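You operate a simulated robot arm through the tools that you are given. There is no shell and no other tool.

You run a simulated robot arm. Do the job below in one go: nothing can be reset, and whatever is moved stays where it is left.

JOB
Warm the milk on plate TWO until it steams, then stand the pan on the trivet.
Fine: take the cloths off the hob first, use MID, let nothing boil over, knob back to OFF, pan by its handle.
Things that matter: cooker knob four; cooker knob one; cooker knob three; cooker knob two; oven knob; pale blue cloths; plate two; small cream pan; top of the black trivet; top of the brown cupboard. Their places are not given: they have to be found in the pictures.

It is judged by the outcome, as a careful person would: the job done as asked, and still so three seconds after it is handed in. It fails if anything else is knocked over, pushed out of place, dropped, spilled or broken. Flat cloth is picked up by pressing the open fingertips on it (5 to 10 N) and closing them slowly along it; thin cloth reads only 2 to 8 mm in the jaws.

ROBOT AND FRAMES
A 6-joint arm with a fingered hand, fixed in place. Base frame: the origin is at the foot of the arm, x ahead of it, y to its left, z up; the work surface is at about z = 85. Readings come in cm, rad, newtons and seconds.
It reaches about 134.6 cm from its shoulder. Its first joint turns from -2.601 to 2.601 rad. Payload 3.5 kg.
The tool frame sits at the grasp point between the pads (the TCP): z along the fingers, y along the line on which they close. The tips reach 2.6 cm beyond it. Largest opening 13.2 cm; the body of the gripper starts 7.3 cm behind the TCP. The gripper is a hand of 4 fingers: y runs from the thumb to the fingers, the wrist lies at [0, 0, -23.4] in the tool frame.
Orientation is that of the tool frame in the base frame, as a unit quaternion [x, y, z, w]. With the fingers straight down and closing along the base's y, the tool's x points along the base's -x, its y along +y and its z along -z.

CONTROLS
- The arm moves only by the tool servo_tool. Its arguments are lists of equal length, an entry for each row: "linear": the shift along the tool's x, y, z in cm, a list of three; "angular": the turn, a rotation vector about the tool's x, y, z in rad, a list of three. In form: {"linear": [[x, y, z], ...], "angular": [[rx, ry, rz], ...]}. A call has 1 to 20 rows; each row is the pose to reach, as a shift and turn from the pose commanded when the call began, along the tool's axes at that moment. Each row takes 0.2 s and may step no farther than 5 cm and 0.15 rad from the row before; otherwise, the whole call is refused. Where a pose cannot be reached the arm comes as near as it can. A force on the tool above 40 N (or 10 N above the force at the start of the call, whichever is more), or a blocked arm, ends the call early, and 0.2 s more pass. In this call time passes only in rows, and 0.2 s behind the last. The reply holds the time, the measured pose of the TCP, the force on the tool along the base axes, the opening and the grip force, in the units named above and with some noise, with the torque about the TCP (base axes, N m) and any sound that the robot's microphone picked up.
- Cameras (640 x 400 px; columns grow to the right, rows downward): "scene" is fixed at [22.09, 49.94, 142.01]; the picture's right is [-0.77, -0.64, 0.00], its down [-0.28, 0.33, -0.90] and it looks along [0.58, -0.69, -0.43] (base axes); focal length 332 px, centre (320, 200). "wrist" rides on the gripper at [6.8, 0.2, -9.7] in the tool frame; the picture's right is [-0.03, 1.00, 0.00], its down [-0.82, -0.02, -0.58] and it looks along [-0.58, -0.01, 0.82] (tool axes); focal length 270 px, centre (320, 200).
- grab_frame(camera): a new picture of that camera. It takes no simulated time.
- lift_body(by): slides the trunk up (or, below 0, down) by that many cm; the arm rides with it, the base frame stays. It gives what a move gives, with no picture.
- finger_targets(finger1, finger2, finger3, thumb_bend): sets how far each is bent, from 0 (flat) to 100 (curled in); at 30 the hand is open as for a grip, at 70 the pads meet at the TCP. One left out holds its place. A second passes; each finger stops where it meets its share of the squeeze, and holds until it gets a number again. It is the only way to open and close the hand. It gives what a move gives, with no picture; readings hold the bend of each and the force on the fingers (four entries, about 0 where the hand has none), thumb and palm.
- pixel_to_xyz(camera, pixels): for up to 12 pixels [column, row] of the newest picture of that camera ("zoom" is the newest enlarged one), the place [x, y, z] in the base frame of the surface seen there, good to about 0.2 cm. It takes no simulated time.
- close_up(camera, box): a new picture of the part [left, top, right, bottom] of that camera's present view, enlarged. It takes no simulated time.
- hand_in(): hands the job in; it is judged then, once.

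Open the gripper and draw the arm clear of the work before you hand the job in, unless the task says otherwise.

The tools are called after ">>>" as name(argument=value, ...) on one line, values as JSON. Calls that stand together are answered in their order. servo_tool: Moves the arm, as the interface text tells. Its arguments: {"type":"object","properties":{"linear":{"type":"array","items":{"type":"array","items":{"type":"number"}}},"angular":{"type":"array","items":{"type":"array","items":{"type":"number"}}}},"required":["linear","angular"]} The other tools are called the same way: lift_body (by) slides the trunk up or down; finger_targets (finger1, finger2, finger3, thumb_bend) moves the fingers one by one; grab_frame (camera) takes a picture; pixel_to_xyz (camera, pixels) gives the place of the surface under pixels of a picture; close_up (camera, box) takes an enlarged picture of a part of a camera's view; hand_in () hands the job in.

At the start:

```text
time_s: 0.0
ee_pos: [73.59, -62.92, 104.88]
tool_rot: [0.0, 1.0, 0.0, 0.0]
ft_force: [-0.5, -0.1, 0.3]
torque: [-0.04, 0.0, 0.01]
finger_gap: 13.19
grip_force: 0.0
shape: jaw
bend: [30.0, 30.0, 30.0, 30.0]
finger forces: [0.0, 0.0, 0.0, 0.0, 0.1, 0.0]
trunk travel left (down, up): [-94.7, 2.3]
```

scene: 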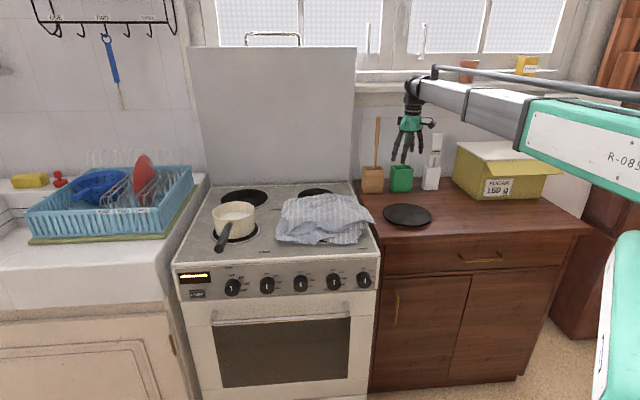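
wrist: 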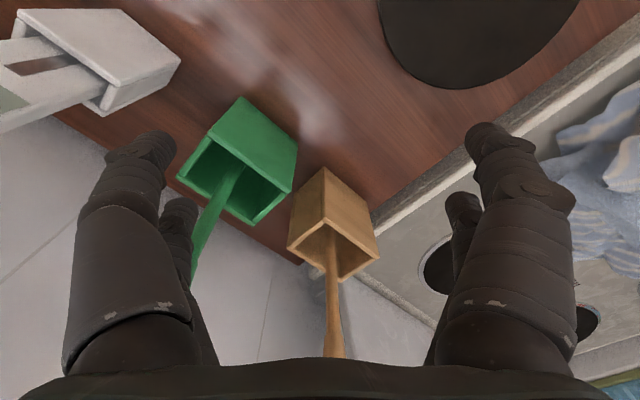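

The scene shows the cooker with a pan at about (233,217), cloths at (322,218), and the knobs at row 285. I'll enlarge the hob and the knob panel to read the labels.

>>> close_up(camera="scene", box=[170, 250, 390, 310])

>>> close_up(camera="scene", box=[170, 170, 450, 345])

```text
2.91 times, centred on (280, 280) of scene
```

zoom: 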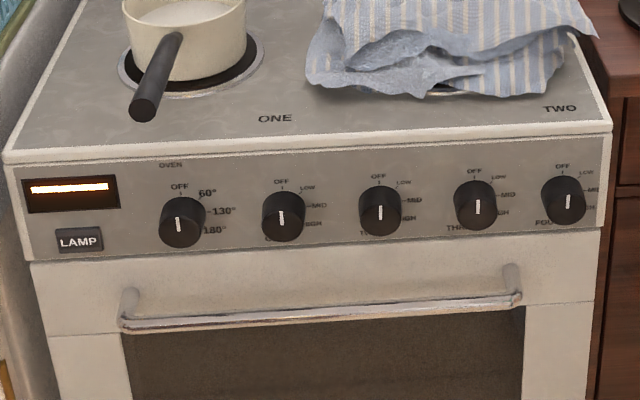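

```text
2.29 times, centred on (310, 258) of scene
```

zoom: 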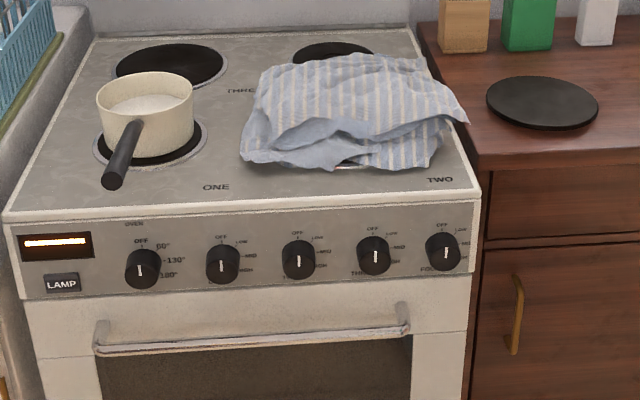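

Knobs read OVEN, ONE, TWO, THREE, FOUR from left to right. I'll take 3D points of the hob, pan, cloths, trivet and knobs.

>>> pixel_to_xyz(camera="zoom", pixels=[[142, 262], [222, 258], [298, 257], [375, 250], [445, 245], [215, 187], [440, 180], [117, 182], [133, 128], [145, 105], [100, 92], [192, 92]])

>>> pixel_to_xyz(camera="scene", pixels=[[407, 215], [384, 213], [431, 213], [407, 206], [407, 224], [278, 240], [284, 200], [320, 197], [355, 197], [371, 222], [340, 238], [310, 215]])

>>> close_up(camera="scene", box=[260, 170, 390, 251])

>>> close_up(camera="scene", box=[250, 262, 330, 312])

```text
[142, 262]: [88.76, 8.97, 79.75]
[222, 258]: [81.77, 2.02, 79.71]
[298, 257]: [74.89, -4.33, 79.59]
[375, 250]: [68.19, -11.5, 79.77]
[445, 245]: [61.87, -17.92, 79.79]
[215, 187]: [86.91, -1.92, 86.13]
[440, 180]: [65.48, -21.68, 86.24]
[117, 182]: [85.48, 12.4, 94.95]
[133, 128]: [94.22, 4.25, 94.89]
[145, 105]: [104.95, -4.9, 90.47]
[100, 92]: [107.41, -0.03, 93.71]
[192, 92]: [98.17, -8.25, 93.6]
```

```text
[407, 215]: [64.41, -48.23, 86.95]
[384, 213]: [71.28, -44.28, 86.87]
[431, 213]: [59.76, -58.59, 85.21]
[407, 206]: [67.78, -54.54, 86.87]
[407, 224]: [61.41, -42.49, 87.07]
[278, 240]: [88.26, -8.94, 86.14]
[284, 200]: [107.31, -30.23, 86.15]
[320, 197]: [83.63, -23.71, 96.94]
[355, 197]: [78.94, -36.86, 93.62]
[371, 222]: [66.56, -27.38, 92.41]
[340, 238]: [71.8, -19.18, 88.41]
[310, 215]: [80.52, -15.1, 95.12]
```

```text
4.92 times, centred on (325, 210) of scene
```

zoom: 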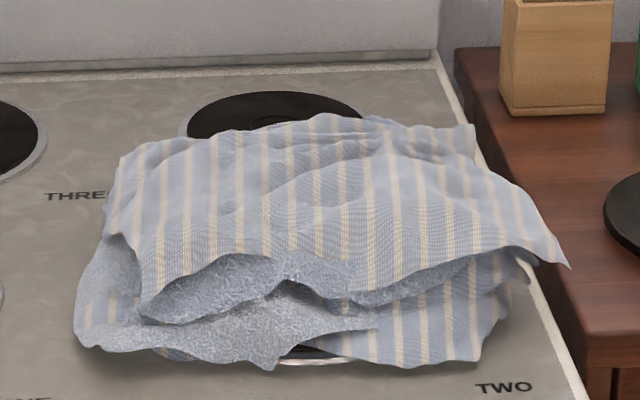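

```text
8.00 times, centred on (290, 287) of scene
```

zoom: 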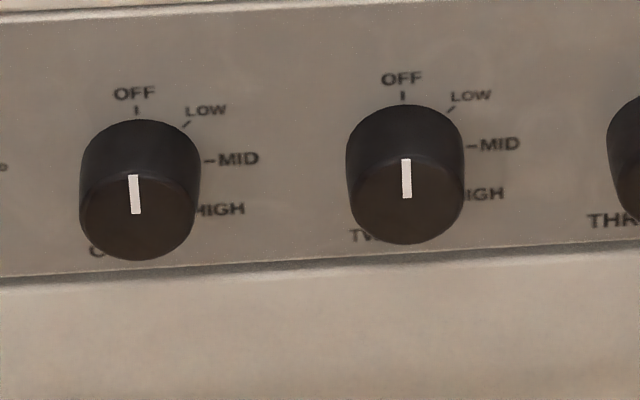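

The cooker is turned about 45° in the base frame, and the cloth pile stands on plate two at roughly (80,-24). I'll raise the hand and move it so the wrist camera looks down on the pile.

>>> servo_tool(linear=[[0, 0, -5], [0, 0, -10], [0, 0, -14], [1, 4.5, -15], [2, 9, -15], [3, 13.5, -15], [4, 18, -15], [5.5, 22.5, -15], [7, 27, -15], [8.5, 31.5, -15], [10, 36, -15], [11, 40, -15]], angular=[[0, 0, 0], [0, 0, 0], [0, 0, 0], [0, 0, 0], [0, 0, 0], [0, 0, 0], [0, 0, 0], [0, 0, 0], [0, 0, 0], [0, 0, 0], [0, 0, 0], [0, 0, 0]])

```text
time_s: 2.6
ee_pos: [63.1, -23.28, 104.76]
tool_rot: [0.0, 1.0, 0.0, 0.0]
ft_force: [0.3, -1.5, -0.7]
torque: [0.01, 0.03, 0.02]
finger_gap: 13.18
grip_force: 0.1
shape: jaw
bend: [30.0, 30.0, 30.0, 30.0]
finger forces: [0.0, 0.0, 0.0, 0.1, 0.0, 0.1]
out of reach, approached as far as the arm can: row 1, 2, 3, 4, 5, 6, 7, 8, 9, 10, 11, 12
trunk travel left (down, up): [-94.7, 2.3]
```

The arm did not rise — height seems to be set by the trunk — but it moved across freely and touched nothing. I'll look at the pile from here.

>>> lift_body(by=2.2)

>>> grab_frame(camera="wrist")

>>> grab_frame(camera="scene")

```text
time_s: 3.3
ee_pos: [63.12, -23.29, 106.98]
tool_rot: [0.0, 1.0, 0.0, 0.0]
ft_force: [0.7, -0.4, -0.6]
torque: [0.0, 0.02, 0.02]
finger_gap: 13.19
grip_force: 0.1
shape: jaw
bend: [30.0, 30.0, 30.0, 30.0]
finger forces: [0.1, 0.1, 0.0, 0.0, 0.1, 0.0]
trunk travel left (down, up): [-96.9, 0.1]
```

```text
taken
```

wrist: 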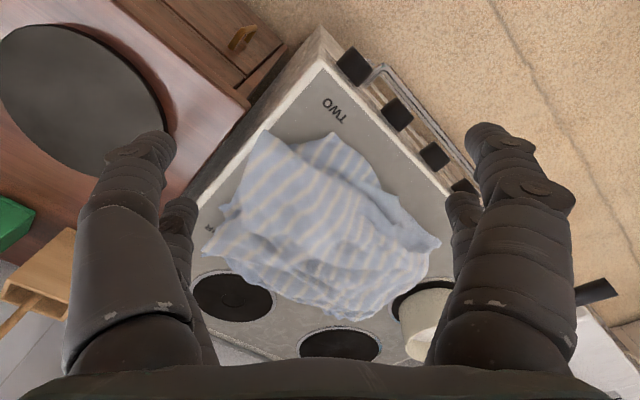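

```text
taken
```

scene: 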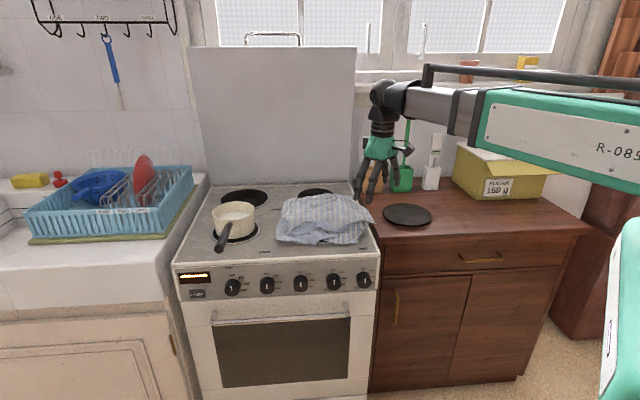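

The wrist view shows the pile centred at about (320,215) with plates around it. I'll measure pile height points, plate centres and the cupboard surface.

>>> pixel_to_xyz(camera="wrist", pixels=[[265, 135], [335, 135], [300, 180], [340, 190], [370, 215], [320, 230], [285, 235], [340, 265], [390, 260], [435, 242], [210, 245], [335, 315]])

>>> pixel_to_xyz(camera="wrist", pixels=[[233, 297], [340, 343], [408, 300], [415, 290], [354, 64], [396, 113], [434, 155], [220, 130], [120, 20], [250, 90], [60, 170], [240, 38]])

>>> close_up(camera="wrist", box=[190, 110, 460, 330])

>>> pixel_to_xyz(camera="scene", pixels=[[480, 215], [540, 225], [580, 230], [455, 235], [400, 235], [385, 232], [515, 205], [460, 190], [435, 200], [565, 238], [520, 235], [590, 228]])

```text
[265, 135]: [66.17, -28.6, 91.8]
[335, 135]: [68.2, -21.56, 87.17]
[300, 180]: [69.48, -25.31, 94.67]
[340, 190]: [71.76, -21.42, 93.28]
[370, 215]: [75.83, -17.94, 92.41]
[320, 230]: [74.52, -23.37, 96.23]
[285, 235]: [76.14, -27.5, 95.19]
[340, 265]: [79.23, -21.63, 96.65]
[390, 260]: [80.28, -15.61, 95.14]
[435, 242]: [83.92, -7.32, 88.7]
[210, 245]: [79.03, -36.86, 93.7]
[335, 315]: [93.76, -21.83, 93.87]
```

```text
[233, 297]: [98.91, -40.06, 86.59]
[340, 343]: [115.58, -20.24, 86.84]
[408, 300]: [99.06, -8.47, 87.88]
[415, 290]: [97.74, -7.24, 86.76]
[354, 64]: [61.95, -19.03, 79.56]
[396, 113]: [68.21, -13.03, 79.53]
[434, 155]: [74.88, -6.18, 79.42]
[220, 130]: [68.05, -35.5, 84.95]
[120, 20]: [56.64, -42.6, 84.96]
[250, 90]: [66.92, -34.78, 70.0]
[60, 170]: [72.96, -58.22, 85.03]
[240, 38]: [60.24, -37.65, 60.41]
```

```text
1.82 times, centred on (325, 220) of wrist
```

zoom: 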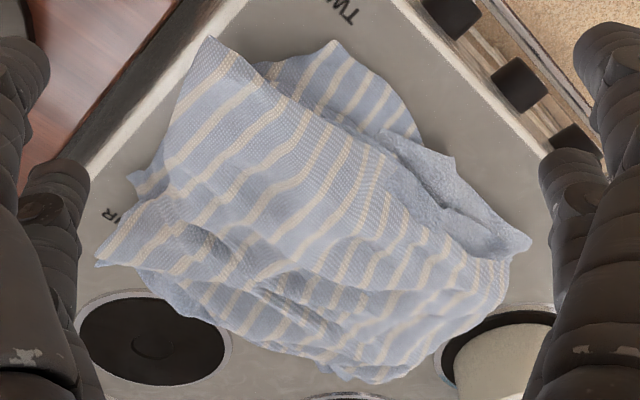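

```text
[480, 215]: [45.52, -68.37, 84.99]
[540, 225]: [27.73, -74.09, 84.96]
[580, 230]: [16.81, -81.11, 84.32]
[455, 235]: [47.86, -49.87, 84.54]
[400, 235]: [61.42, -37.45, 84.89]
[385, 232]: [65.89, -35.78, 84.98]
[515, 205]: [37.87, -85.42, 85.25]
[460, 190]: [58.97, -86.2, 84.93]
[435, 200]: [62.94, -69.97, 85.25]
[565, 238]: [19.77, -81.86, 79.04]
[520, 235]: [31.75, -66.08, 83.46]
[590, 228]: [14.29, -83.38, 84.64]
```

The cloth pile peaks at z≈96.6 around (77,-22). I'll move the hand over it at the present height, then probe how the servo handles vertical moves.

>>> servo_tool(linear=[[-4, 0.3, 0], [-8, 0.6, 0], [-12, 0.9, 0], [-15, 1.2, 0]], angular=[[0, 0, 0], [0, 0, 0], [0, 0, 0], [0, 0, 0]])

>>> pixel_to_xyz(camera="scene", pixels=[[488, 203], [515, 198], [455, 182], [545, 196], [498, 185], [372, 191], [402, 191], [376, 120], [432, 189], [450, 182], [405, 186], [372, 186]])

```text
time_s: 4.3
ee_pos: [78.03, -22.25, 106.96]
tool_rot: [0.0, 1.0, 0.0, 0.0]
ft_force: [-0.5, 0.6, 0.1]
torque: [0.03, 0.02, -0.01]
finger_gap: 13.18
grip_force: 0.1
shape: jaw
bend: [30.0, 30.0, 30.0, 30.0]
finger forces: [0.0, 0.0, 0.0, 0.1, 0.0, 0.0]
out of reach, approached as far as the arm can: row 2
trunk travel left (down, up): [-96.9, 0.1]
```

```text
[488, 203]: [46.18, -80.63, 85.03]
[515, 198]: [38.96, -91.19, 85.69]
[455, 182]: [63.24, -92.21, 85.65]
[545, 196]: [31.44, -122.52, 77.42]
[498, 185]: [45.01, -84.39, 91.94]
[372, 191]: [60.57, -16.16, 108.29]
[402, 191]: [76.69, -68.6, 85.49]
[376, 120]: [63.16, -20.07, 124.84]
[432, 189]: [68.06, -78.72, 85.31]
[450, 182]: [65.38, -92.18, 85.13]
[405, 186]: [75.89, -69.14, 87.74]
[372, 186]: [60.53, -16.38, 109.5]
```

The hand is above the pile at z≈107. I test a small downward servo move of 3 cm, still well above the cloth.

>>> servo_tool(linear=[[0, 0, 1], [0, 0, 2], [0, 0, 3]], angular=[[0, 0, 0], [0, 0, 0], [0, 0, 0]])

>>> grab_frame(camera="wrist")

```text
time_s: 5.1
ee_pos: [77.93, -22.19, 107.18]
tool_rot: [0.0, 1.0, 0.0, 0.0]
ft_force: [-0.4, -0.2, 0.2]
torque: [0.05, -0.01, 0.0]
finger_gap: 13.17
grip_force: 0.2
shape: jaw
bend: [30.0, 30.0, 30.0, 30.0]
finger forces: [0.0, 0.0, 0.0, 0.0, 0.0, 0.1]
out of reach, approached as far as the arm can: row 1, 2, 3
trunk travel left (down, up): [-96.9, 0.1]
```

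```text
taken
```

wrist: 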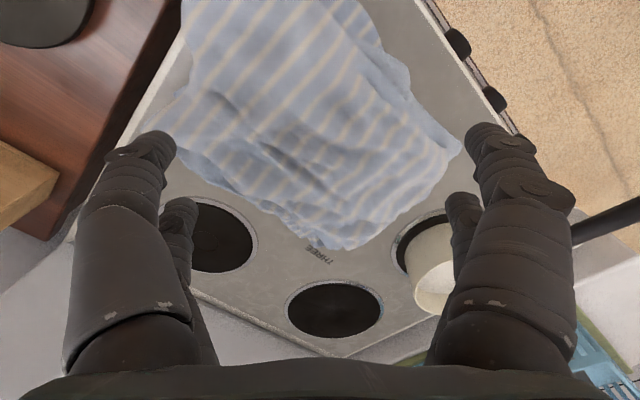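

The height is trunk-only with the hand pointing down. I lower the trunk in steps onto the pile, watching the force.

>>> lift_body(by=-9)

>>> lift_body(by=-2)

>>> grab_frame(camera="wrist")

```text
time_s: 6.3
ee_pos: [78.06, -22.16, 97.91]
tool_rot: [0.0, 1.0, 0.0, 0.0]
ft_force: [-0.2, 0.5, -0.1]
torque: [-0.01, -0.01, -0.02]
finger_gap: 13.18
grip_force: 0.0
shape: jaw
bend: [30.0, 30.0, 30.0, 30.0]
finger forces: [0.1, 0.0, 0.0, 0.1, 0.0, 0.0]
trunk travel left (down, up): [-87.9, 9.1]
```

```text
time_s: 7.0
ee_pos: [77.77, -22.06, 96.3]
tool_rot: [-0.001, 1.0, -0.001, 0.001]
ft_force: [-0.9, 8.7, 35.7]
torque: [-2.7, -0.09, 0.02]
finger_gap: 13.16
grip_force: 0.0
shape: jaw
bend: [30.0, 30.0, 28.0, 27.0]
finger forces: [0.0, 0.0, 19.6, 0.0, 15.2, 0.0]
trunk travel left (down, up): [-85.9, 11.1]
```

```text
taken
```

wrist: 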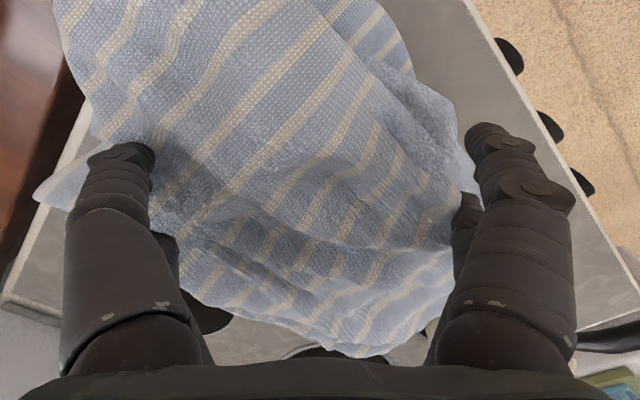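

The cloth already pushes back with about 36 N at tip height 93.7, too much. I back off 1 cm to lower the press into the 5–10 N band.

>>> lift_body(by=-0.1)

>>> lift_body(by=0.8)

```text
time_s: 7.5
ee_pos: [77.72, -21.89, 96.21]
tool_rot: [0.0, 1.0, -0.001, 0.002]
ft_force: [-1.8, 9.7, 42.5]
torque: [-3.34, -0.14, -0.06]
finger_gap: 13.18
grip_force: 0.0
shape: jaw
bend: [30.0, 30.0, 27.0, 27.0]
finger forces: [0.0, 0.0, 23.8, 0.0, 18.0, 0.0]
trunk travel left (down, up): [-85.8, 11.2]
```

```text
time_s: 8.1
ee_pos: [78.06, -22.2, 96.64]
tool_rot: [0.001, 1.0, 0.0, 0.0]
ft_force: [-0.1, 0.1, 4.8]
torque: [-0.31, 0.02, -0.02]
finger_gap: 13.2
grip_force: 0.1
shape: jaw
bend: [30.0, 30.0, 29.0, 29.0]
finger forces: [0.0, 0.0, 1.9, 0.0, 2.1, 0.1]
trunk travel left (down, up): [-86.6, 10.4]
```

Press is now about 5 N, inside the band. I close the fingers gradually.

>>> finger_targets(finger1=38, finger2=38, finger3=38, thumb_bend=38)

>>> finger_targets(finger1=46, finger2=46, finger3=46, thumb_bend=46)

```text
time_s: 9.1
ee_pos: [77.89, -22.19, 96.88]
tool_rot: [-0.001, 1.0, 0.0, 0.0]
ft_force: [0.2, -5.4, 17.0]
torque: [-1.36, 0.05, 0.03]
finger_gap: 11.72
grip_force: 8.1
shape: fingers
bend: [38.0, 38.0, 32.0, 35.0]
finger forces: [0.0, 0.1, 6.3, 0.0, 10.5, 0.0]
trunk travel left (down, up): [-86.6, 10.4]
```

```text
time_s: 10.1
ee_pos: [77.87, -22.17, 96.89]
tool_rot: [0.0, 1.0, -0.002, 0.001]
ft_force: [2.8, -7.0, 35.2]
torque: [-2.78, 0.06, 0.2]
finger_gap: 9.93
grip_force: 17.5
shape: fingers
bend: [46.0, 46.0, 36.0, 40.0]
finger forces: [0.1, 0.1, 13.6, 0.1, 21.9, 0.0]
trunk travel left (down, up): [-86.6, 10.4]
```

Closing drives the tips deeper (35 N up). I raise 0.8 cm to ease the press, then continue closing.

>>> lift_body(by=0.8)

>>> finger_targets(finger1=52, finger2=52, finger3=52, thumb_bend=52)

>>> grab_frame(camera="wrist")

```text
time_s: 10.7
ee_pos: [77.94, -22.14, 97.49]
tool_rot: [0.0, 1.0, 0.001, 0.0]
ft_force: [-0.9, -0.4, 5.4]
torque: [-0.2, 0.03, -0.05]
finger_gap: 8.05
grip_force: 2.8
shape: fingers
bend: [46.0, 46.0, 45.0, 46.0]
finger forces: [0.0, 0.0, 2.5, 0.1, 2.4, 0.0]
trunk travel left (down, up): [-87.4, 9.6]
```

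```text
time_s: 11.7
ee_pos: [77.89, -22.11, 97.51]
tool_rot: [0.001, 1.0, 0.001, 0.0]
ft_force: [0.6, -3.1, 7.1]
torque: [-0.43, -0.01, -0.04]
finger_gap: 6.23
grip_force: 3.7
shape: fingers
bend: [52.0, 52.0, 49.0, 51.0]
finger forces: [0.0, 0.0, 4.4, 0.0, 3.3, 0.0]
trunk travel left (down, up): [-87.4, 9.6]
```

```text
taken
```

wrist: 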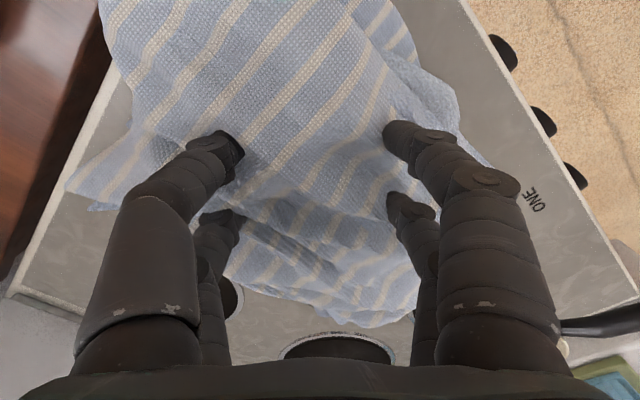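

The fingers at (230,150) and (390,140) are drawing the cloth in at 7 N press. I continue closing slowly.

>>> finger_targets(finger1=58, finger2=58, finger3=58, thumb_bend=58)

>>> finger_targets(finger1=64, finger2=64, finger3=64, thumb_bend=64)

```text
time_s: 12.7
ee_pos: [77.88, -22.14, 97.5]
tool_rot: [0.0, 1.0, 0.0, 0.0]
ft_force: [0.1, -1.9, 7.2]
torque: [-0.38, -0.16, -0.02]
finger_gap: 4.28
grip_force: 4.1
shape: fingers
bend: [57.0, 57.0, 54.0, 57.0]
finger forces: [0.1, 0.0, 7.6, 0.1, 0.1, 0.0]
trunk travel left (down, up): [-87.4, 9.6]
```

```text
time_s: 13.7
ee_pos: [78.06, -22.17, 97.56]
tool_rot: [0.0, 1.0, 0.001, 0.0]
ft_force: [0.2, 0.0, -0.6]
torque: [0.0, 0.0, 0.0]
finger_gap: 2.04
grip_force: 0.1
shape: fingers
bend: [64.0, 64.0, 64.0, 64.0]
finger forces: [0.0, 0.1, 0.0, 0.1, 0.1, 0.0]
trunk travel left (down, up): [-87.4, 9.6]
```

Contact force dropped to zero at a 2 cm gap, so I check whether cloth is between the fingers.

>>> grab_frame(camera="wrist")

>>> close_up(camera="scene", box=[230, 120, 430, 250])

```text
taken
```

wrist: 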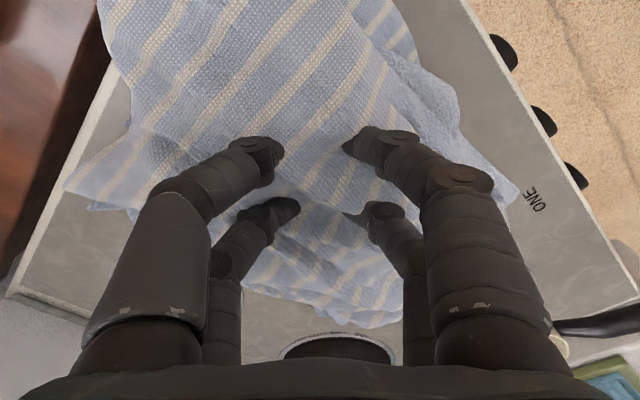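

```text
3.08 times, centred on (330, 185) of scene
```

zoom: 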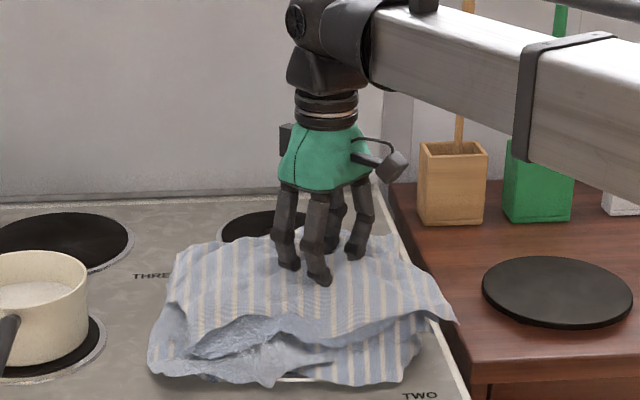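

The fingers slid over the surface since the tips rise while closing. I reopen part way, then press and follow down while closing.

>>> finger_targets(finger1=46, finger2=46, finger3=46, thumb_bend=46)

>>> lift_body(by=-0.3)

>>> finger_targets(finger1=52, finger2=52, finger3=52, thumb_bend=52)

>>> lift_body(by=-0.3)

```text
time_s: 14.7
ee_pos: [78.0, -22.09, 97.53]
tool_rot: [-0.001, 1.0, 0.0, 0.0]
ft_force: [-0.5, -0.1, 2.3]
torque: [-0.09, -0.03, 0.05]
finger_gap: 7.91
grip_force: 1.3
shape: fingers
bend: [46.0, 46.0, 46.0, 46.0]
finger forces: [0.1, 0.0, 2.6, 0.0, 0.0, 0.0]
trunk travel left (down, up): [-87.4, 9.6]
```

```text
time_s: 15.2
ee_pos: [77.87, -22.03, 97.42]
tool_rot: [0.0, 1.0, 0.0, 0.001]
ft_force: [4.9, 3.6, 34.5]
torque: [-1.73, -0.11, 0.25]
finger_gap: 8.04
grip_force: 16.9
shape: fingers
bend: [46.0, 46.0, 48.0, 46.0]
finger forces: [0.0, 0.0, 16.6, 0.2, 18.2, 0.0]
trunk travel left (down, up): [-87.1, 9.9]
```

```text
time_s: 16.2
ee_pos: [77.87, -22.18, 97.46]
tool_rot: [0.001, 1.0, -0.001, 0.002]
ft_force: [8.1, -5.8, 43.0]
torque: [-2.44, -0.2, 0.47]
finger_gap: 6.95
grip_force: 22.2
shape: fingers
bend: [52.0, 52.0, 50.0, 50.0]
finger forces: [0.0, 0.0, 20.6, 0.0, 23.2, 0.1]
trunk travel left (down, up): [-87.1, 9.9]
```

```text
time_s: 16.5
ee_pos: [77.82, -22.19, 97.32]
tool_rot: [0.001, 1.0, -0.004, 0.002]
ft_force: [1.9, -3.4, 44.3]
torque: [-2.46, 0.13, 0.03]
finger_gap: 6.85
grip_force: 23.3
shape: fingers
bend: [52.0, 52.0, 51.0, 51.0]
finger forces: [0.1, 0.1, 20.5, 0.0, 25.2, 0.0]
trunk travel left (down, up): [-87.0, 10.0]
stopped: the force on the tool passed its limit at 59 N (the readings are from after the stop); the commanded pose is now the measured one
```

It is very stiff here (0.3 cm gave 40+ N). I raise 0.4 cm and look at the force before continuing to close.

>>> lift_body(by=0.3)

>>> finger_targets(finger1=57, finger2=57, finger3=57, thumb_bend=57)

```text
time_s: 17.0
ee_pos: [77.89, -22.17, 97.53]
tool_rot: [0.0, 1.0, -0.001, 0.001]
ft_force: [-1.5, -4.0, 16.5]
torque: [-0.95, 0.1, -0.07]
finger_gap: 6.59
grip_force: 8.1
shape: fingers
bend: [52.0, 52.0, 49.0, 50.0]
finger forces: [0.1, 0.0, 7.5, 0.1, 8.7, 0.0]
trunk travel left (down, up): [-87.3, 9.7]
```

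```text
time_s: 18.0
ee_pos: [78.01, -22.12, 97.51]
tool_rot: [0.0, 1.0, -0.001, 0.002]
ft_force: [0.1, -5.2, 17.0]
torque: [-0.9, 0.01, -0.03]
finger_gap: 5.08
grip_force: 8.2
shape: fingers
bend: [56.0, 56.0, 52.0, 55.0]
finger forces: [0.1, 0.1, 9.3, 0.1, 7.7, 0.1]
trunk travel left (down, up): [-87.3, 9.7]
```

Press is 17 N and the gap 5 cm; I keep closing and follow down slightly as the tips rise.

>>> finger_targets(finger1=61, finger2=61, finger3=61, thumb_bend=61)

>>> lift_body(by=-0.2)

```text
time_s: 19.0
ee_pos: [77.94, -22.17, 97.51]
tool_rot: [0.0, 1.0, -0.001, 0.001]
ft_force: [-0.4, -4.4, 11.2]
torque: [-0.52, -0.19, -0.09]
finger_gap: 3.0
grip_force: 5.4
shape: fingers
bend: [61.0, 61.0, 58.0, 61.0]
finger forces: [0.1, 0.0, 11.0, 0.0, 0.1, 0.0]
trunk travel left (down, up): [-87.3, 9.7]
```

```text
time_s: 19.6
ee_pos: [78.05, -22.17, 97.44]
tool_rot: [0.0, 1.0, -0.001, 0.001]
ft_force: [5.5, -6.3, 31.9]
torque: [-1.01, -0.6, 0.05]
finger_gap: 2.98
grip_force: 15.9
shape: fingers
bend: [61.0, 61.0, 60.0, 61.0]
finger forces: [0.0, 4.1, 24.2, 0.0, 3.3, 0.0]
trunk travel left (down, up): [-87.1, 9.9]
```

The press is now 32 N with a 3 cm gap; I close further and check the jaw reading.

>>> finger_targets(finger1=65, finger2=65, finger3=65, thumb_bend=65)

>>> finger_targets(finger1=70, finger2=70, finger3=70, thumb_bend=70)

>>> grab_frame(camera="wrist")

```text
time_s: 20.6
ee_pos: [77.92, -22.29, 97.32]
tool_rot: [0.0, 1.0, -0.001, 0.001]
ft_force: [8.0, -8.3, 28.6]
torque: [-1.26, -0.76, 0.08]
finger_gap: 1.67
grip_force: 14.7
shape: fingers
bend: [65.0, 65.0, 63.0, 65.0]
finger forces: [0.0, 0.0, 29.1, 0.0, 0.0, 0.0]
trunk travel left (down, up): [-87.1, 9.9]
```

```text
time_s: 21.6
ee_pos: [78.09, -22.26, 97.24]
tool_rot: [-0.001, 1.0, -0.001, 0.0]
ft_force: [-0.1, -0.1, 0.2]
torque: [0.0, 0.02, 0.0]
finger_gap: 0.13
grip_force: 0.0
shape: fingers
bend: [70.0, 70.0, 70.0, 70.0]
finger forces: [0.0, 0.0, 0.1, 0.0, 0.0, 0.0]
trunk travel left (down, up): [-87.1, 9.9]
```

```text
taken
```

wrist: 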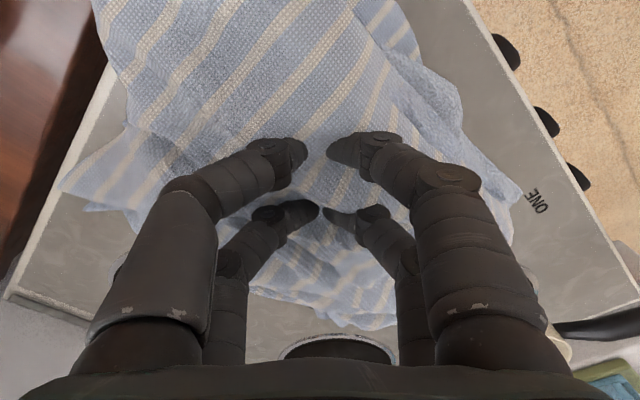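

The jaw is empty (0.13 cm). I raise the hand, back off and re-measure the pile's shape to pick a better fold to pinch.

>>> lift_body(by=9.8)

>>> servo_tool(linear=[[4, 0, 0], [8, 0, 0], [12, 0, 0], [15, 0, 0]], angular=[[0, 0, 0], [0, 0, 0], [0, 0, 0], [0, 0, 0]])

>>> finger_targets(finger1=30, finger2=30, finger3=30, thumb_bend=30)

>>> close_up(camera="wrist", box=[190, 100, 450, 330])

>>> close_up(camera="scene", box=[260, 170, 390, 251])

```text
time_s: 22.9
ee_pos: [78.17, -22.16, 106.93]
tool_rot: [0.001, 1.0, -0.001, 0.0]
ft_force: [-0.4, -0.8, -0.9]
torque: [0.01, 0.04, 0.0]
finger_gap: 0.16
grip_force: 0.1
shape: fingers
bend: [70.0, 70.0, 70.0, 70.0]
finger forces: [0.1, 0.1, 0.1, 0.0, 0.0, 0.1]
trunk travel left (down, up): [-96.9, 0.1]
```

```text
time_s: 23.9
ee_pos: [63.07, -21.97, 107.15]
tool_rot: [-0.001, 1.0, -0.001, 0.001]
ft_force: [-0.4, 0.2, -0.4]
torque: [-0.01, -0.03, 0.0]
finger_gap: 0.16
grip_force: 0.1
shape: fingers
bend: [70.0, 70.0, 70.0, 70.0]
finger forces: [0.0, 0.1, 0.1, 0.0, 0.0, 0.1]
trunk travel left (down, up): [-96.9, 0.1]
```

```text
time_s: 24.9
ee_pos: [63.2, -21.99, 107.04]
tool_rot: [0.0, 1.0, -0.001, 0.0]
ft_force: [-0.8, -0.3, -0.2]
torque: [0.0, -0.01, 0.03]
finger_gap: 13.24
grip_force: 0.0
shape: fingers
bend: [30.0, 30.0, 30.0, 30.0]
finger forces: [0.1, 0.1, 0.1, 0.1, 0.0, 0.0]
trunk travel left (down, up): [-96.9, 0.1]
```

```text
1.74 times, centred on (320, 215) of wrist
```

zoom: 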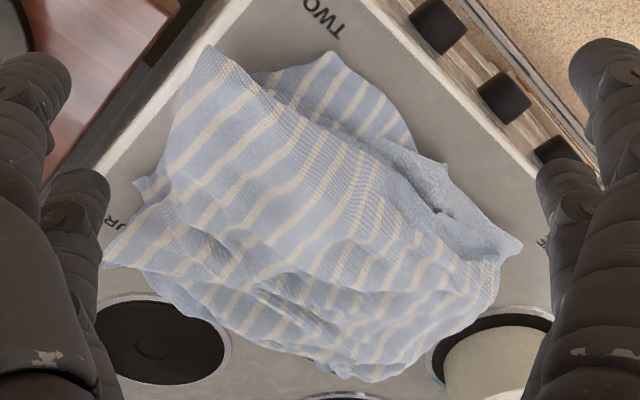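

```text
4.92 times, centred on (325, 210) of scene
```

zoom: 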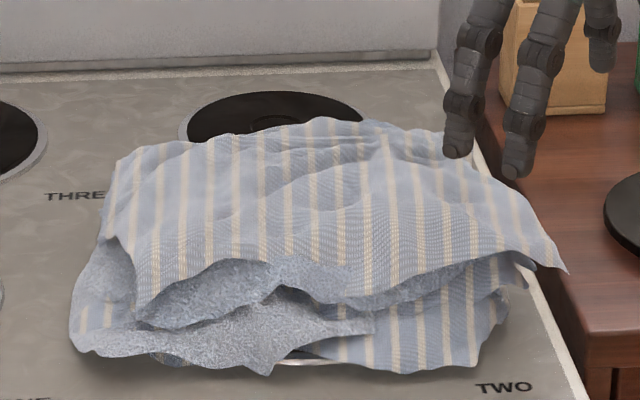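

The pile's front edge shows hanging flaps, e.g. at (150,310) and (540,255) in the zoomed scene picture. I measure points along these edges to find a steep flap.

>>> pixel_to_xyz(camera="zoom", pixels=[[140, 312], [160, 280], [180, 240], [210, 260], [285, 255], [285, 220], [350, 290], [380, 240], [440, 270], [470, 230], [555, 258], [520, 220]])

>>> pixel_to_xyz(camera="zoom", pixels=[[90, 335], [85, 300], [120, 270], [270, 365], [270, 330], [330, 320], [380, 355], [470, 350], [490, 300], [125, 170], [330, 125], [460, 135]])

```text
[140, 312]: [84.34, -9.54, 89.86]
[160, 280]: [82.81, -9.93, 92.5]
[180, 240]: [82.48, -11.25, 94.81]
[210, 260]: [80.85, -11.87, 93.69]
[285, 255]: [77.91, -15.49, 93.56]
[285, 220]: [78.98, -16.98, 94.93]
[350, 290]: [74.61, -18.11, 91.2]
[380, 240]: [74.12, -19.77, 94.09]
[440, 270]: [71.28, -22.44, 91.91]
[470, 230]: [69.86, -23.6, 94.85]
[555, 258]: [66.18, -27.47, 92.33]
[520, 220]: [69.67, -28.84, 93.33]
```

```text
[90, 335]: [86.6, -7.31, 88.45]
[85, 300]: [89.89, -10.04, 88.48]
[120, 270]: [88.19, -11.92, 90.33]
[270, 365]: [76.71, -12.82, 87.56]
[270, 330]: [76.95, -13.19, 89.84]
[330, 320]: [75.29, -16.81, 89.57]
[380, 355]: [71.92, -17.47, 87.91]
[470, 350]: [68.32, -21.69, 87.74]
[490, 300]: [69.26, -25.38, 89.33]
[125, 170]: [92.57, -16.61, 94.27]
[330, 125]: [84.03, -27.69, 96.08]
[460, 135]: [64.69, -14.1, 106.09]
```

The left end of the pile (around u≈-54 in cooker axes, near (88,-13)) is about 12 cm deep with steep walls, so it fits within the open hand. I'll turn the hand 45° so it closes front-to-back and move above that end.

>>> servo_tool(linear=[[-4, 1.5, 0], [-8, 3, 0], [-12, 4.5, 0], [-16, 6, 0], [-20, 7.5, 0], [-23, 8.5, 0], [-24.5, 9, 0]], angular=[[0, 0, -0.13], [0, 0, -0.26], [0, 0, -0.39], [0, 0, -0.52], [0, 0, -0.65], [0, 0, -0.75], [0, 0, -0.785]])

>>> grab_frame(camera="wrist")

```text
time_s: 26.5
ee_pos: [87.6, -13.05, 107.05]
tool_rot: [-0.384, 0.923, -0.001, 0.0]
ft_force: [0.4, 0.7, 0.8]
torque: [0.01, 0.01, 0.0]
finger_gap: 13.24
grip_force: 0.0
shape: fingers
bend: [30.0, 30.0, 30.0, 30.0]
finger forces: [0.0, 0.0, 0.1, 0.0, 0.1, 0.1]
out of reach, approached as far as the arm can: row 3, 6
trunk travel left (down, up): [-96.9, 0.1]
```

```text
taken
```

wrist: 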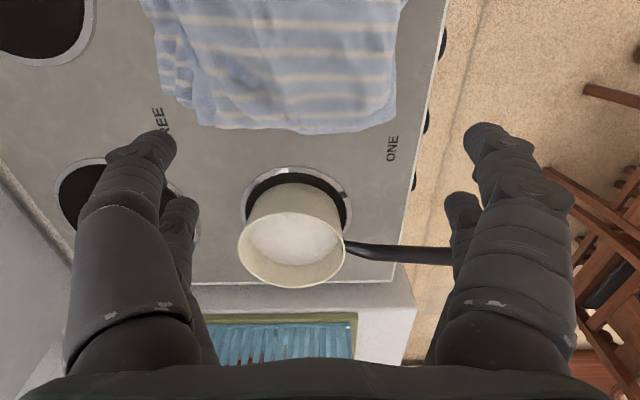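

Now the cloth's left end is visible with its edge at rows 60–130 and the pan at (292,245). I measure both.

>>> pixel_to_xyz(camera="wrist", pixels=[[205, 110], [215, 80], [250, 90], [300, 90], [350, 90], [380, 85], [395, 95], [375, 120], [350, 128], [300, 122], [250, 120], [165, 70]])

>>> pixel_to_xyz(camera="wrist", pixels=[[290, 30], [290, 60], [390, 30], [165, 30], [240, 250], [343, 250], [292, 212], [292, 285], [292, 240], [365, 251], [410, 254], [450, 256]])

```text
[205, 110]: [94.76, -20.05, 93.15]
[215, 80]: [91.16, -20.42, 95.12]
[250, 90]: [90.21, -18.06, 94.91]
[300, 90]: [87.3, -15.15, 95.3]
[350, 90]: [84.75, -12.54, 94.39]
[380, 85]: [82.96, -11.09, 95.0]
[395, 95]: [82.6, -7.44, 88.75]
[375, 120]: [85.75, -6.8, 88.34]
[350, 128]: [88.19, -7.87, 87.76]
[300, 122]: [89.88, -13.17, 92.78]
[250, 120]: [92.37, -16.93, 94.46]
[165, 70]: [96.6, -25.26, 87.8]
```

```text
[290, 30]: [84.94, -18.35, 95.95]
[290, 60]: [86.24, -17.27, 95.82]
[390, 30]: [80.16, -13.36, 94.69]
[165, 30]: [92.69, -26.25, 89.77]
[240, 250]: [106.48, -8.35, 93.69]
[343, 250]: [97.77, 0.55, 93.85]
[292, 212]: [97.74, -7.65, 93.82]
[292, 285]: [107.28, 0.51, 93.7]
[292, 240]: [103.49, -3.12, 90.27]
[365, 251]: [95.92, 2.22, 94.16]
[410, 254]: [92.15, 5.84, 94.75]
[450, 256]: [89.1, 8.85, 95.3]
```

The top cloth's front-right corner near (66.2,-27.5,92.3) overhangs with about 5 cm of free space beneath it. I'll pinch that corner with a horizontal hand pointing along +x; first I go back and un-yaw the hand.

>>> servo_tool(linear=[[4.2, 1.5, 0], [8.4, 3, 0], [12.6, 4.4, 0], [16.8, 5.8, 0], [21, 7.2, 0], [24, 8.3, 0], [25.9, 8.9, 0]], angular=[[0, 0, 0.13], [0, 0, 0.26], [0, 0, 0.39], [0, 0, 0.52], [0, 0, 0.65], [0, 0, 0.75], [0, 0, 0.785]])

```text
time_s: 28.1
ee_pos: [62.93, -25.07, 107.12]
tool_rot: [0.001, 1.0, 0.0, 0.0]
ft_force: [-0.3, 0.1, -0.3]
torque: [-0.01, 0.01, 0.0]
finger_gap: 13.28
grip_force: 0.1
shape: fingers
bend: [30.0, 30.0, 30.0, 30.0]
finger forces: [0.0, 0.0, 0.0, 0.1, 0.1, 0.0]
trunk travel left (down, up): [-96.9, 0.1]
```

Now I tilt the hand to horizontal (pointing +x, closing vertically), swinging it about the wrist so the trunk height is respected.

>>> servo_tool(linear=[[-1.95, 1.8, -0.15], [-4.02, 3.42, -0.6], [-6.17, 4.82, -1.35], [-8.34, 5.97, -2.37], [-10.5, 6.86, -3.65], [-12.61, 7.45, -5.16], [-14.63, 7.76, -6.88], [-16.51, 7.76, -8.76], [-18.23, 7.46, -10.78], [-19.74, 6.86, -12.89], [-21.02, 5.97, -15.06], [-22.03, 4.82, -17.23], [-22.78, 3.42, -19.38], [-23.23, 1.81, -21.45], [-23.4, 0, -23.4]], angular=[[-0.0806, -0.0806, 0.0806], [-0.1612, -0.1612, 0.1612], [-0.2418, -0.2418, 0.2418], [-0.3224, -0.3224, 0.3224], [-0.403, -0.403, 0.403], [-0.4837, -0.4837, 0.4837], [-0.5643, -0.5643, 0.5643], [-0.6449, -0.6449, 0.6449], [-0.7255, -0.7255, 0.7255], [-0.8061, -0.8061, 0.8061], [-0.8867, -0.8867, 0.8867], [-0.9674, -0.9674, 0.9674], [-1.048, -1.048, 1.048], [-1.1286, -1.1286, 1.1286], [-1.209, -1.209, 1.209]])

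>>> grab_frame(camera="scene")

```text
time_s: 31.3
ee_pos: [86.33, -25.22, 130.48]
tool_rot: [0.499, 0.499, 0.501, 0.502]
ft_force: [0.5, 0.7, -0.6]
torque: [-0.02, 0.0, 0.02]
finger_gap: 13.26
grip_force: 0.1
shape: fingers
bend: [30.0, 30.0, 30.0, 30.0]
finger forces: [0.0, 0.1, 0.0, 0.0, 0.0, 0.0]
out of reach, approached as far as the arm can: row 15
trunk travel left (down, up): [-96.9, 0.1]
```

```text
taken
```

scene: 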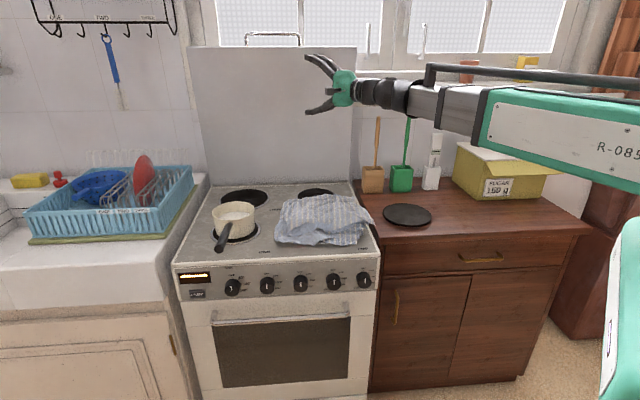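

The hand is now horizontal. I draw it back along -x to stand in front of the corner before lowering.

>>> servo_tool(linear=[[-0.4, 0, -5], [-0.8, 0, -10], [-1.2, 0, -15], [-1.6, 0, -20], [-2, 0, -25], [-2.3, 0, -30]], angular=[[0, 0, 0], [0, 0, 0], [0, 0, 0], [0, 0, 0], [0, 0, 0], [0, 0, 0]])

>>> grab_frame(camera="scene")

```text
refused: row 1 steps farther than a row can; nothing moved
```

```text
taken
```

scene: 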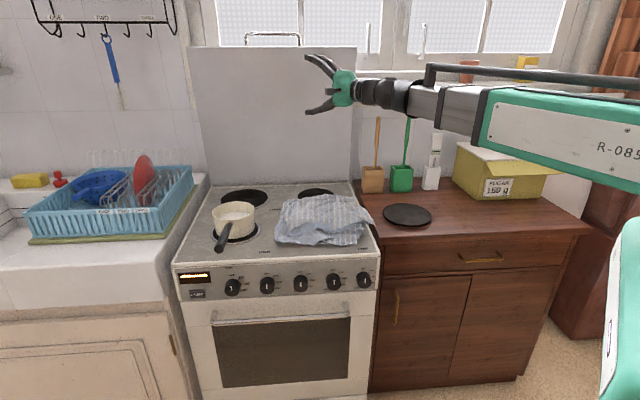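

That row length slightly exceeded the 5 cm limit; I repeat with smaller steps.

>>> servo_tool(linear=[[-0.4, 0, -4.5], [-0.8, 0, -9], [-1.2, 0, -13.5], [-1.6, 0, -18], [-2, 0, -22.5], [-2.2, 0, -26], [-2.3, 0, -30]], angular=[[0, 0, 0], [0, 0, 0], [0, 0, 0], [0, 0, 0], [0, 0, 0], [0, 0, 0], [0, 0, 0]])

>>> grab_frame(camera="scene")

```text
time_s: 32.9
ee_pos: [63.36, -34.0, 130.44]
tool_rot: [0.5, 0.501, 0.501, 0.499]
ft_force: [-0.5, 0.4, 0.8]
torque: [-0.02, 0.04, 0.03]
finger_gap: 13.25
grip_force: 0.0
shape: fingers
bend: [30.0, 30.0, 30.0, 30.0]
finger forces: [0.0, 0.0, 0.1, 0.0, 0.1, 0.0]
out of reach, approached as far as the arm can: row 4, 5, 6, 7
trunk travel left (down, up): [-96.9, 0.1]
```

```text
taken
```

scene: 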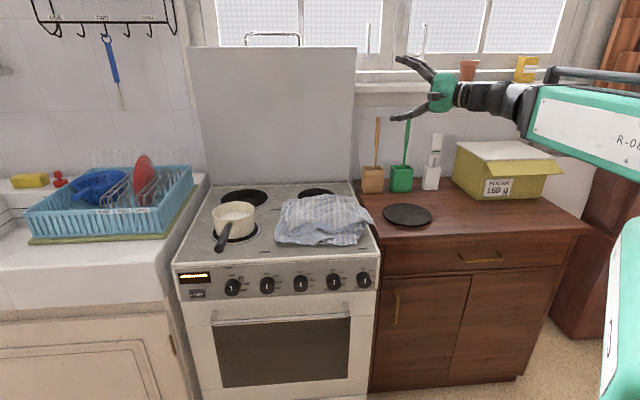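

The arm cannot fold closer than about 52 cm to its base, so I'll come in diagonally: hand yawed 25° left and pitched 20° down, standing off the corner.

>>> servo_tool(linear=[[0.9, -2, -0.9], [1.8, -4, -1.8], [2.7, -6, -2.7], [3.5, -8, -3.5]], angular=[[0.086, 0.108, -0.019], [0.172, 0.216, -0.038], [0.258, 0.324, -0.057], [0.3435, 0.4317, -0.0762]])

>>> finger_targets(finger1=50, finger2=50, finger3=50, thumb_bend=50)

>>> grab_frame(camera="scene")

>>> grab_frame(camera="wrist")

```text
time_s: 33.9
ee_pos: [59.57, -30.15, 122.24]
tool_rot: [0.44, 0.692, 0.482, 0.307]
ft_force: [-0.5, 0.5, -0.2]
torque: [-0.01, -0.01, 0.02]
finger_gap: 13.25
grip_force: 0.0
shape: fingers
bend: [30.0, 30.0, 30.0, 30.0]
finger forces: [0.1, 0.0, 0.0, 0.0, 0.0, 0.0]
out of reach, approached as far as the arm can: row 3, 4
trunk travel left (down, up): [-96.9, 0.1]
```

```text
time_s: 34.9
ee_pos: [59.68, -30.22, 122.3]
tool_rot: [0.44, 0.692, 0.483, 0.308]
ft_force: [-0.4, 0.0, 0.5]
torque: [0.0, 0.0, 0.01]
finger_gap: 6.65
grip_force: 0.1
shape: fingers
bend: [50.0, 50.0, 50.0, 50.0]
finger forces: [0.0, 0.1, 0.1, 0.1, 0.0, 0.0]
trunk travel left (down, up): [-96.9, 0.1]
```

```text
taken
```

scene: 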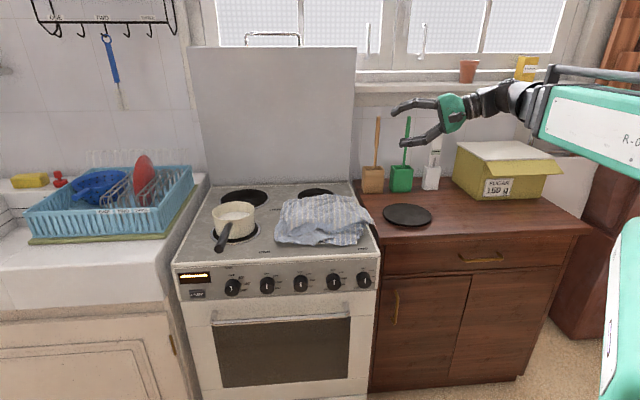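

```text
taken
```

wrist: 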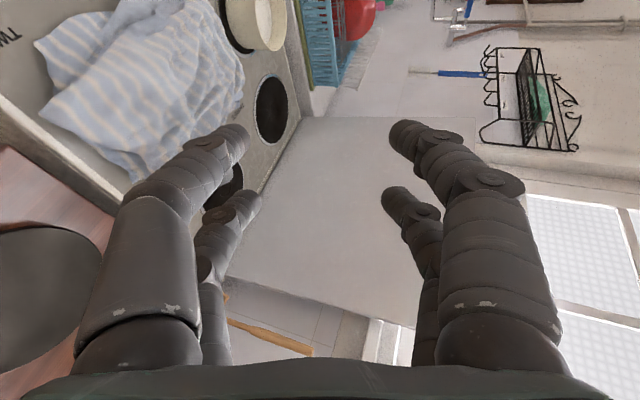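

The hand is posed well with a 6.7 cm gap. I lower it beside the cooker towards the corner height in stages.

>>> lift_body(by=-20)

>>> lift_body(by=-8)

>>> grab_frame(camera="wrist")

>>> grab_frame(camera="scene")

```text
time_s: 37.0
ee_pos: [59.79, -30.16, 102.38]
tool_rot: [0.441, 0.692, 0.481, 0.308]
ft_force: [-0.1, 0.8, 0.0]
torque: [-0.02, 0.03, 0.0]
finger_gap: 6.63
grip_force: 0.2
shape: fingers
bend: [50.0, 50.0, 50.0, 50.0]
finger forces: [0.0, 0.1, 0.0, 0.0, 0.0, 0.0]
trunk travel left (down, up): [-76.9, 20.1]
```

```text
time_s: 38.2
ee_pos: [59.57, -30.32, 94.42]
tool_rot: [0.44, 0.692, 0.482, 0.308]
ft_force: [-0.7, 0.2, -0.4]
torque: [0.0, 0.02, -0.01]
finger_gap: 6.65
grip_force: 0.0
shape: fingers
bend: [50.0, 50.0, 50.0, 50.0]
finger forces: [0.0, 0.1, 0.1, 0.0, 0.1, 0.0]
trunk travel left (down, up): [-68.9, 28.1]
```

```text
taken
```

wrist: 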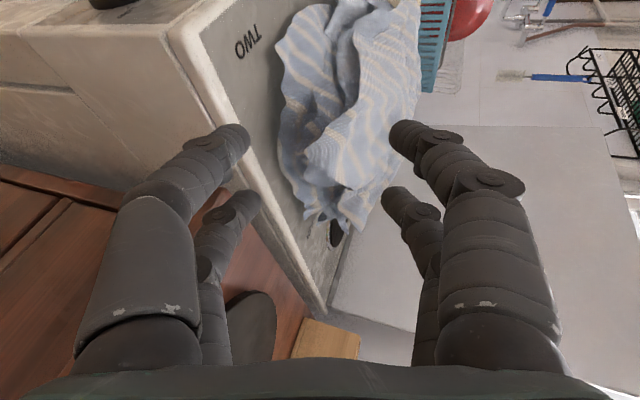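

```text
taken
```

scene: 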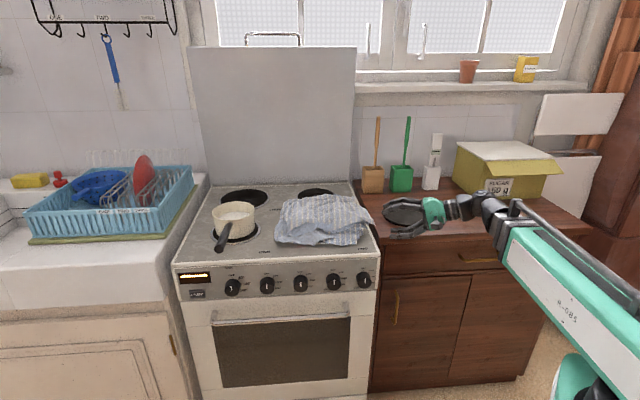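

The wrist view (rotated, right = up) shows the pile's right side at columns 280–410. I measure its edge points to locate the corner flap.

>>> close_up(camera="wrist", box=[240, 0, 440, 250])

>>> pixel_to_xyz(camera="wrist", pixels=[[305, 155], [320, 130], [345, 125], [375, 125], [345, 160], [380, 165], [310, 190], [350, 195], [350, 220], [370, 190], [290, 110], [330, 60]])

```text
1.60 times, centred on (340, 125) of wrist
```

zoom: 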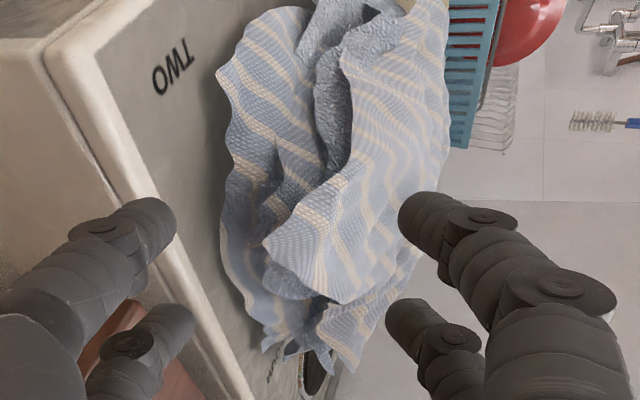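

```text
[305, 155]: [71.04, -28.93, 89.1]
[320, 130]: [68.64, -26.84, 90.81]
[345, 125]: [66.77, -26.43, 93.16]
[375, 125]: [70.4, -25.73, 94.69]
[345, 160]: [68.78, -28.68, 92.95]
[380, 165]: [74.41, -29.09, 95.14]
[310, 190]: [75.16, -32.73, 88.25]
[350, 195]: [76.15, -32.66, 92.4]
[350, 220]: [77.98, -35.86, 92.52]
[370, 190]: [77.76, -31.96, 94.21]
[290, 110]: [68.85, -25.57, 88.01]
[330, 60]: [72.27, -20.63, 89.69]
```

The flap edge runs from (265,240) to (340,300) in the zoom. I query points just inside it.

>>> pixel_to_xyz(camera="zoom", pixels=[[272, 240], [290, 262], [315, 285], [338, 298], [320, 210], [345, 240], [370, 270], [320, 170], [350, 190], [290, 285], [320, 340], [385, 240]])

```text
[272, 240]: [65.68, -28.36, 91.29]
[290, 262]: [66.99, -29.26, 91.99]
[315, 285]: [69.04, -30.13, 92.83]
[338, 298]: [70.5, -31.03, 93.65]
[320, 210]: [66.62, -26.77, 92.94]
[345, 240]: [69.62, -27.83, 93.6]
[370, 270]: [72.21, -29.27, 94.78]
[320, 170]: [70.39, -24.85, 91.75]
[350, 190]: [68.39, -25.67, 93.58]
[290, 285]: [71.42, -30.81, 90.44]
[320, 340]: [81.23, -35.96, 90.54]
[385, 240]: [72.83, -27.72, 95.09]
```

The corner lies at (65.7,-28.4,91.3) with the sheet rising to (69.6,-27.8,93.6). I lower 1.5 cm and slide in so the sheet enters between the fingers.

>>> lift_body(by=-1.5)

>>> servo_tool(linear=[[-0.4, 0.55, 1.5], [-0.8, 1.1, 3.0], [-1.2, 1.65, 4.5], [-1.5, 2.2, 6.0], [-1.66, 2.75, 7.57]], angular=[[0, 0, 0], [0, 0, 0], [0, 0, 0], [0, 0, 0], [0, 0, 0]])

>>> grab_frame(camera="wrist")

>>> close_up(camera="scene", box=[280, 170, 440, 270])

```text
time_s: 38.8
ee_pos: [59.68, -30.19, 92.84]
tool_rot: [0.44, 0.692, 0.482, 0.308]
ft_force: [0.4, 0.4, -0.8]
torque: [0.02, 0.02, 0.02]
finger_gap: 6.65
grip_force: 0.3
shape: fingers
bend: [50.0, 50.0, 50.0, 50.0]
finger forces: [0.0, 0.0, 0.1, 0.0, 0.0, 0.0]
trunk travel left (down, up): [-67.4, 29.6]
```

```text
time_s: 40.0
ee_pos: [67.59, -28.21, 92.83]
tool_rot: [0.44, 0.692, 0.483, 0.308]
ft_force: [-0.1, -0.3, 0.4]
torque: [0.01, -0.03, -0.01]
finger_gap: 6.63
grip_force: 0.1
shape: fingers
bend: [50.0, 50.0, 50.0, 50.0]
finger forces: [0.0, 0.1, 0.0, 0.0, 0.0, 0.0]
trunk travel left (down, up): [-67.4, 29.6]
```

```text
taken
```

wrist: 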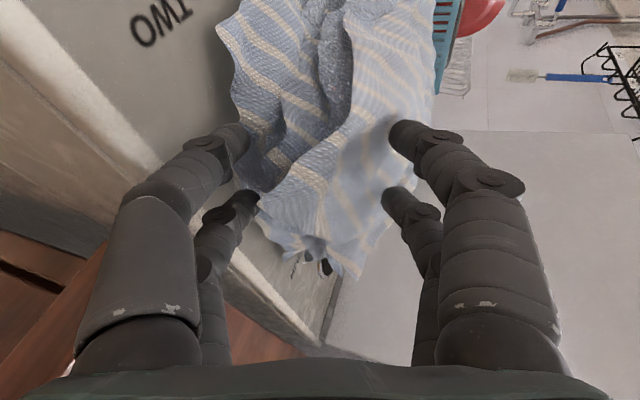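

```text
4.00 times, centred on (360, 220) of scene
```

zoom: 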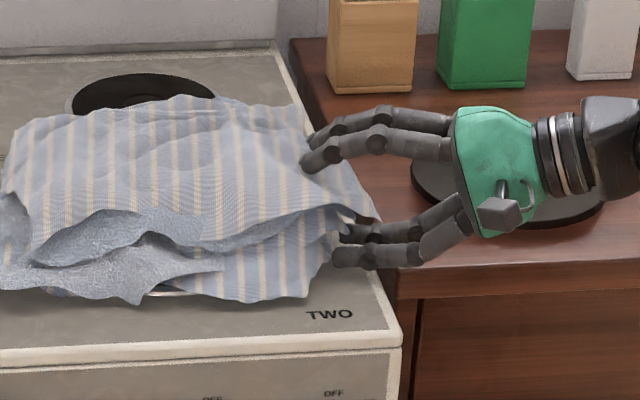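

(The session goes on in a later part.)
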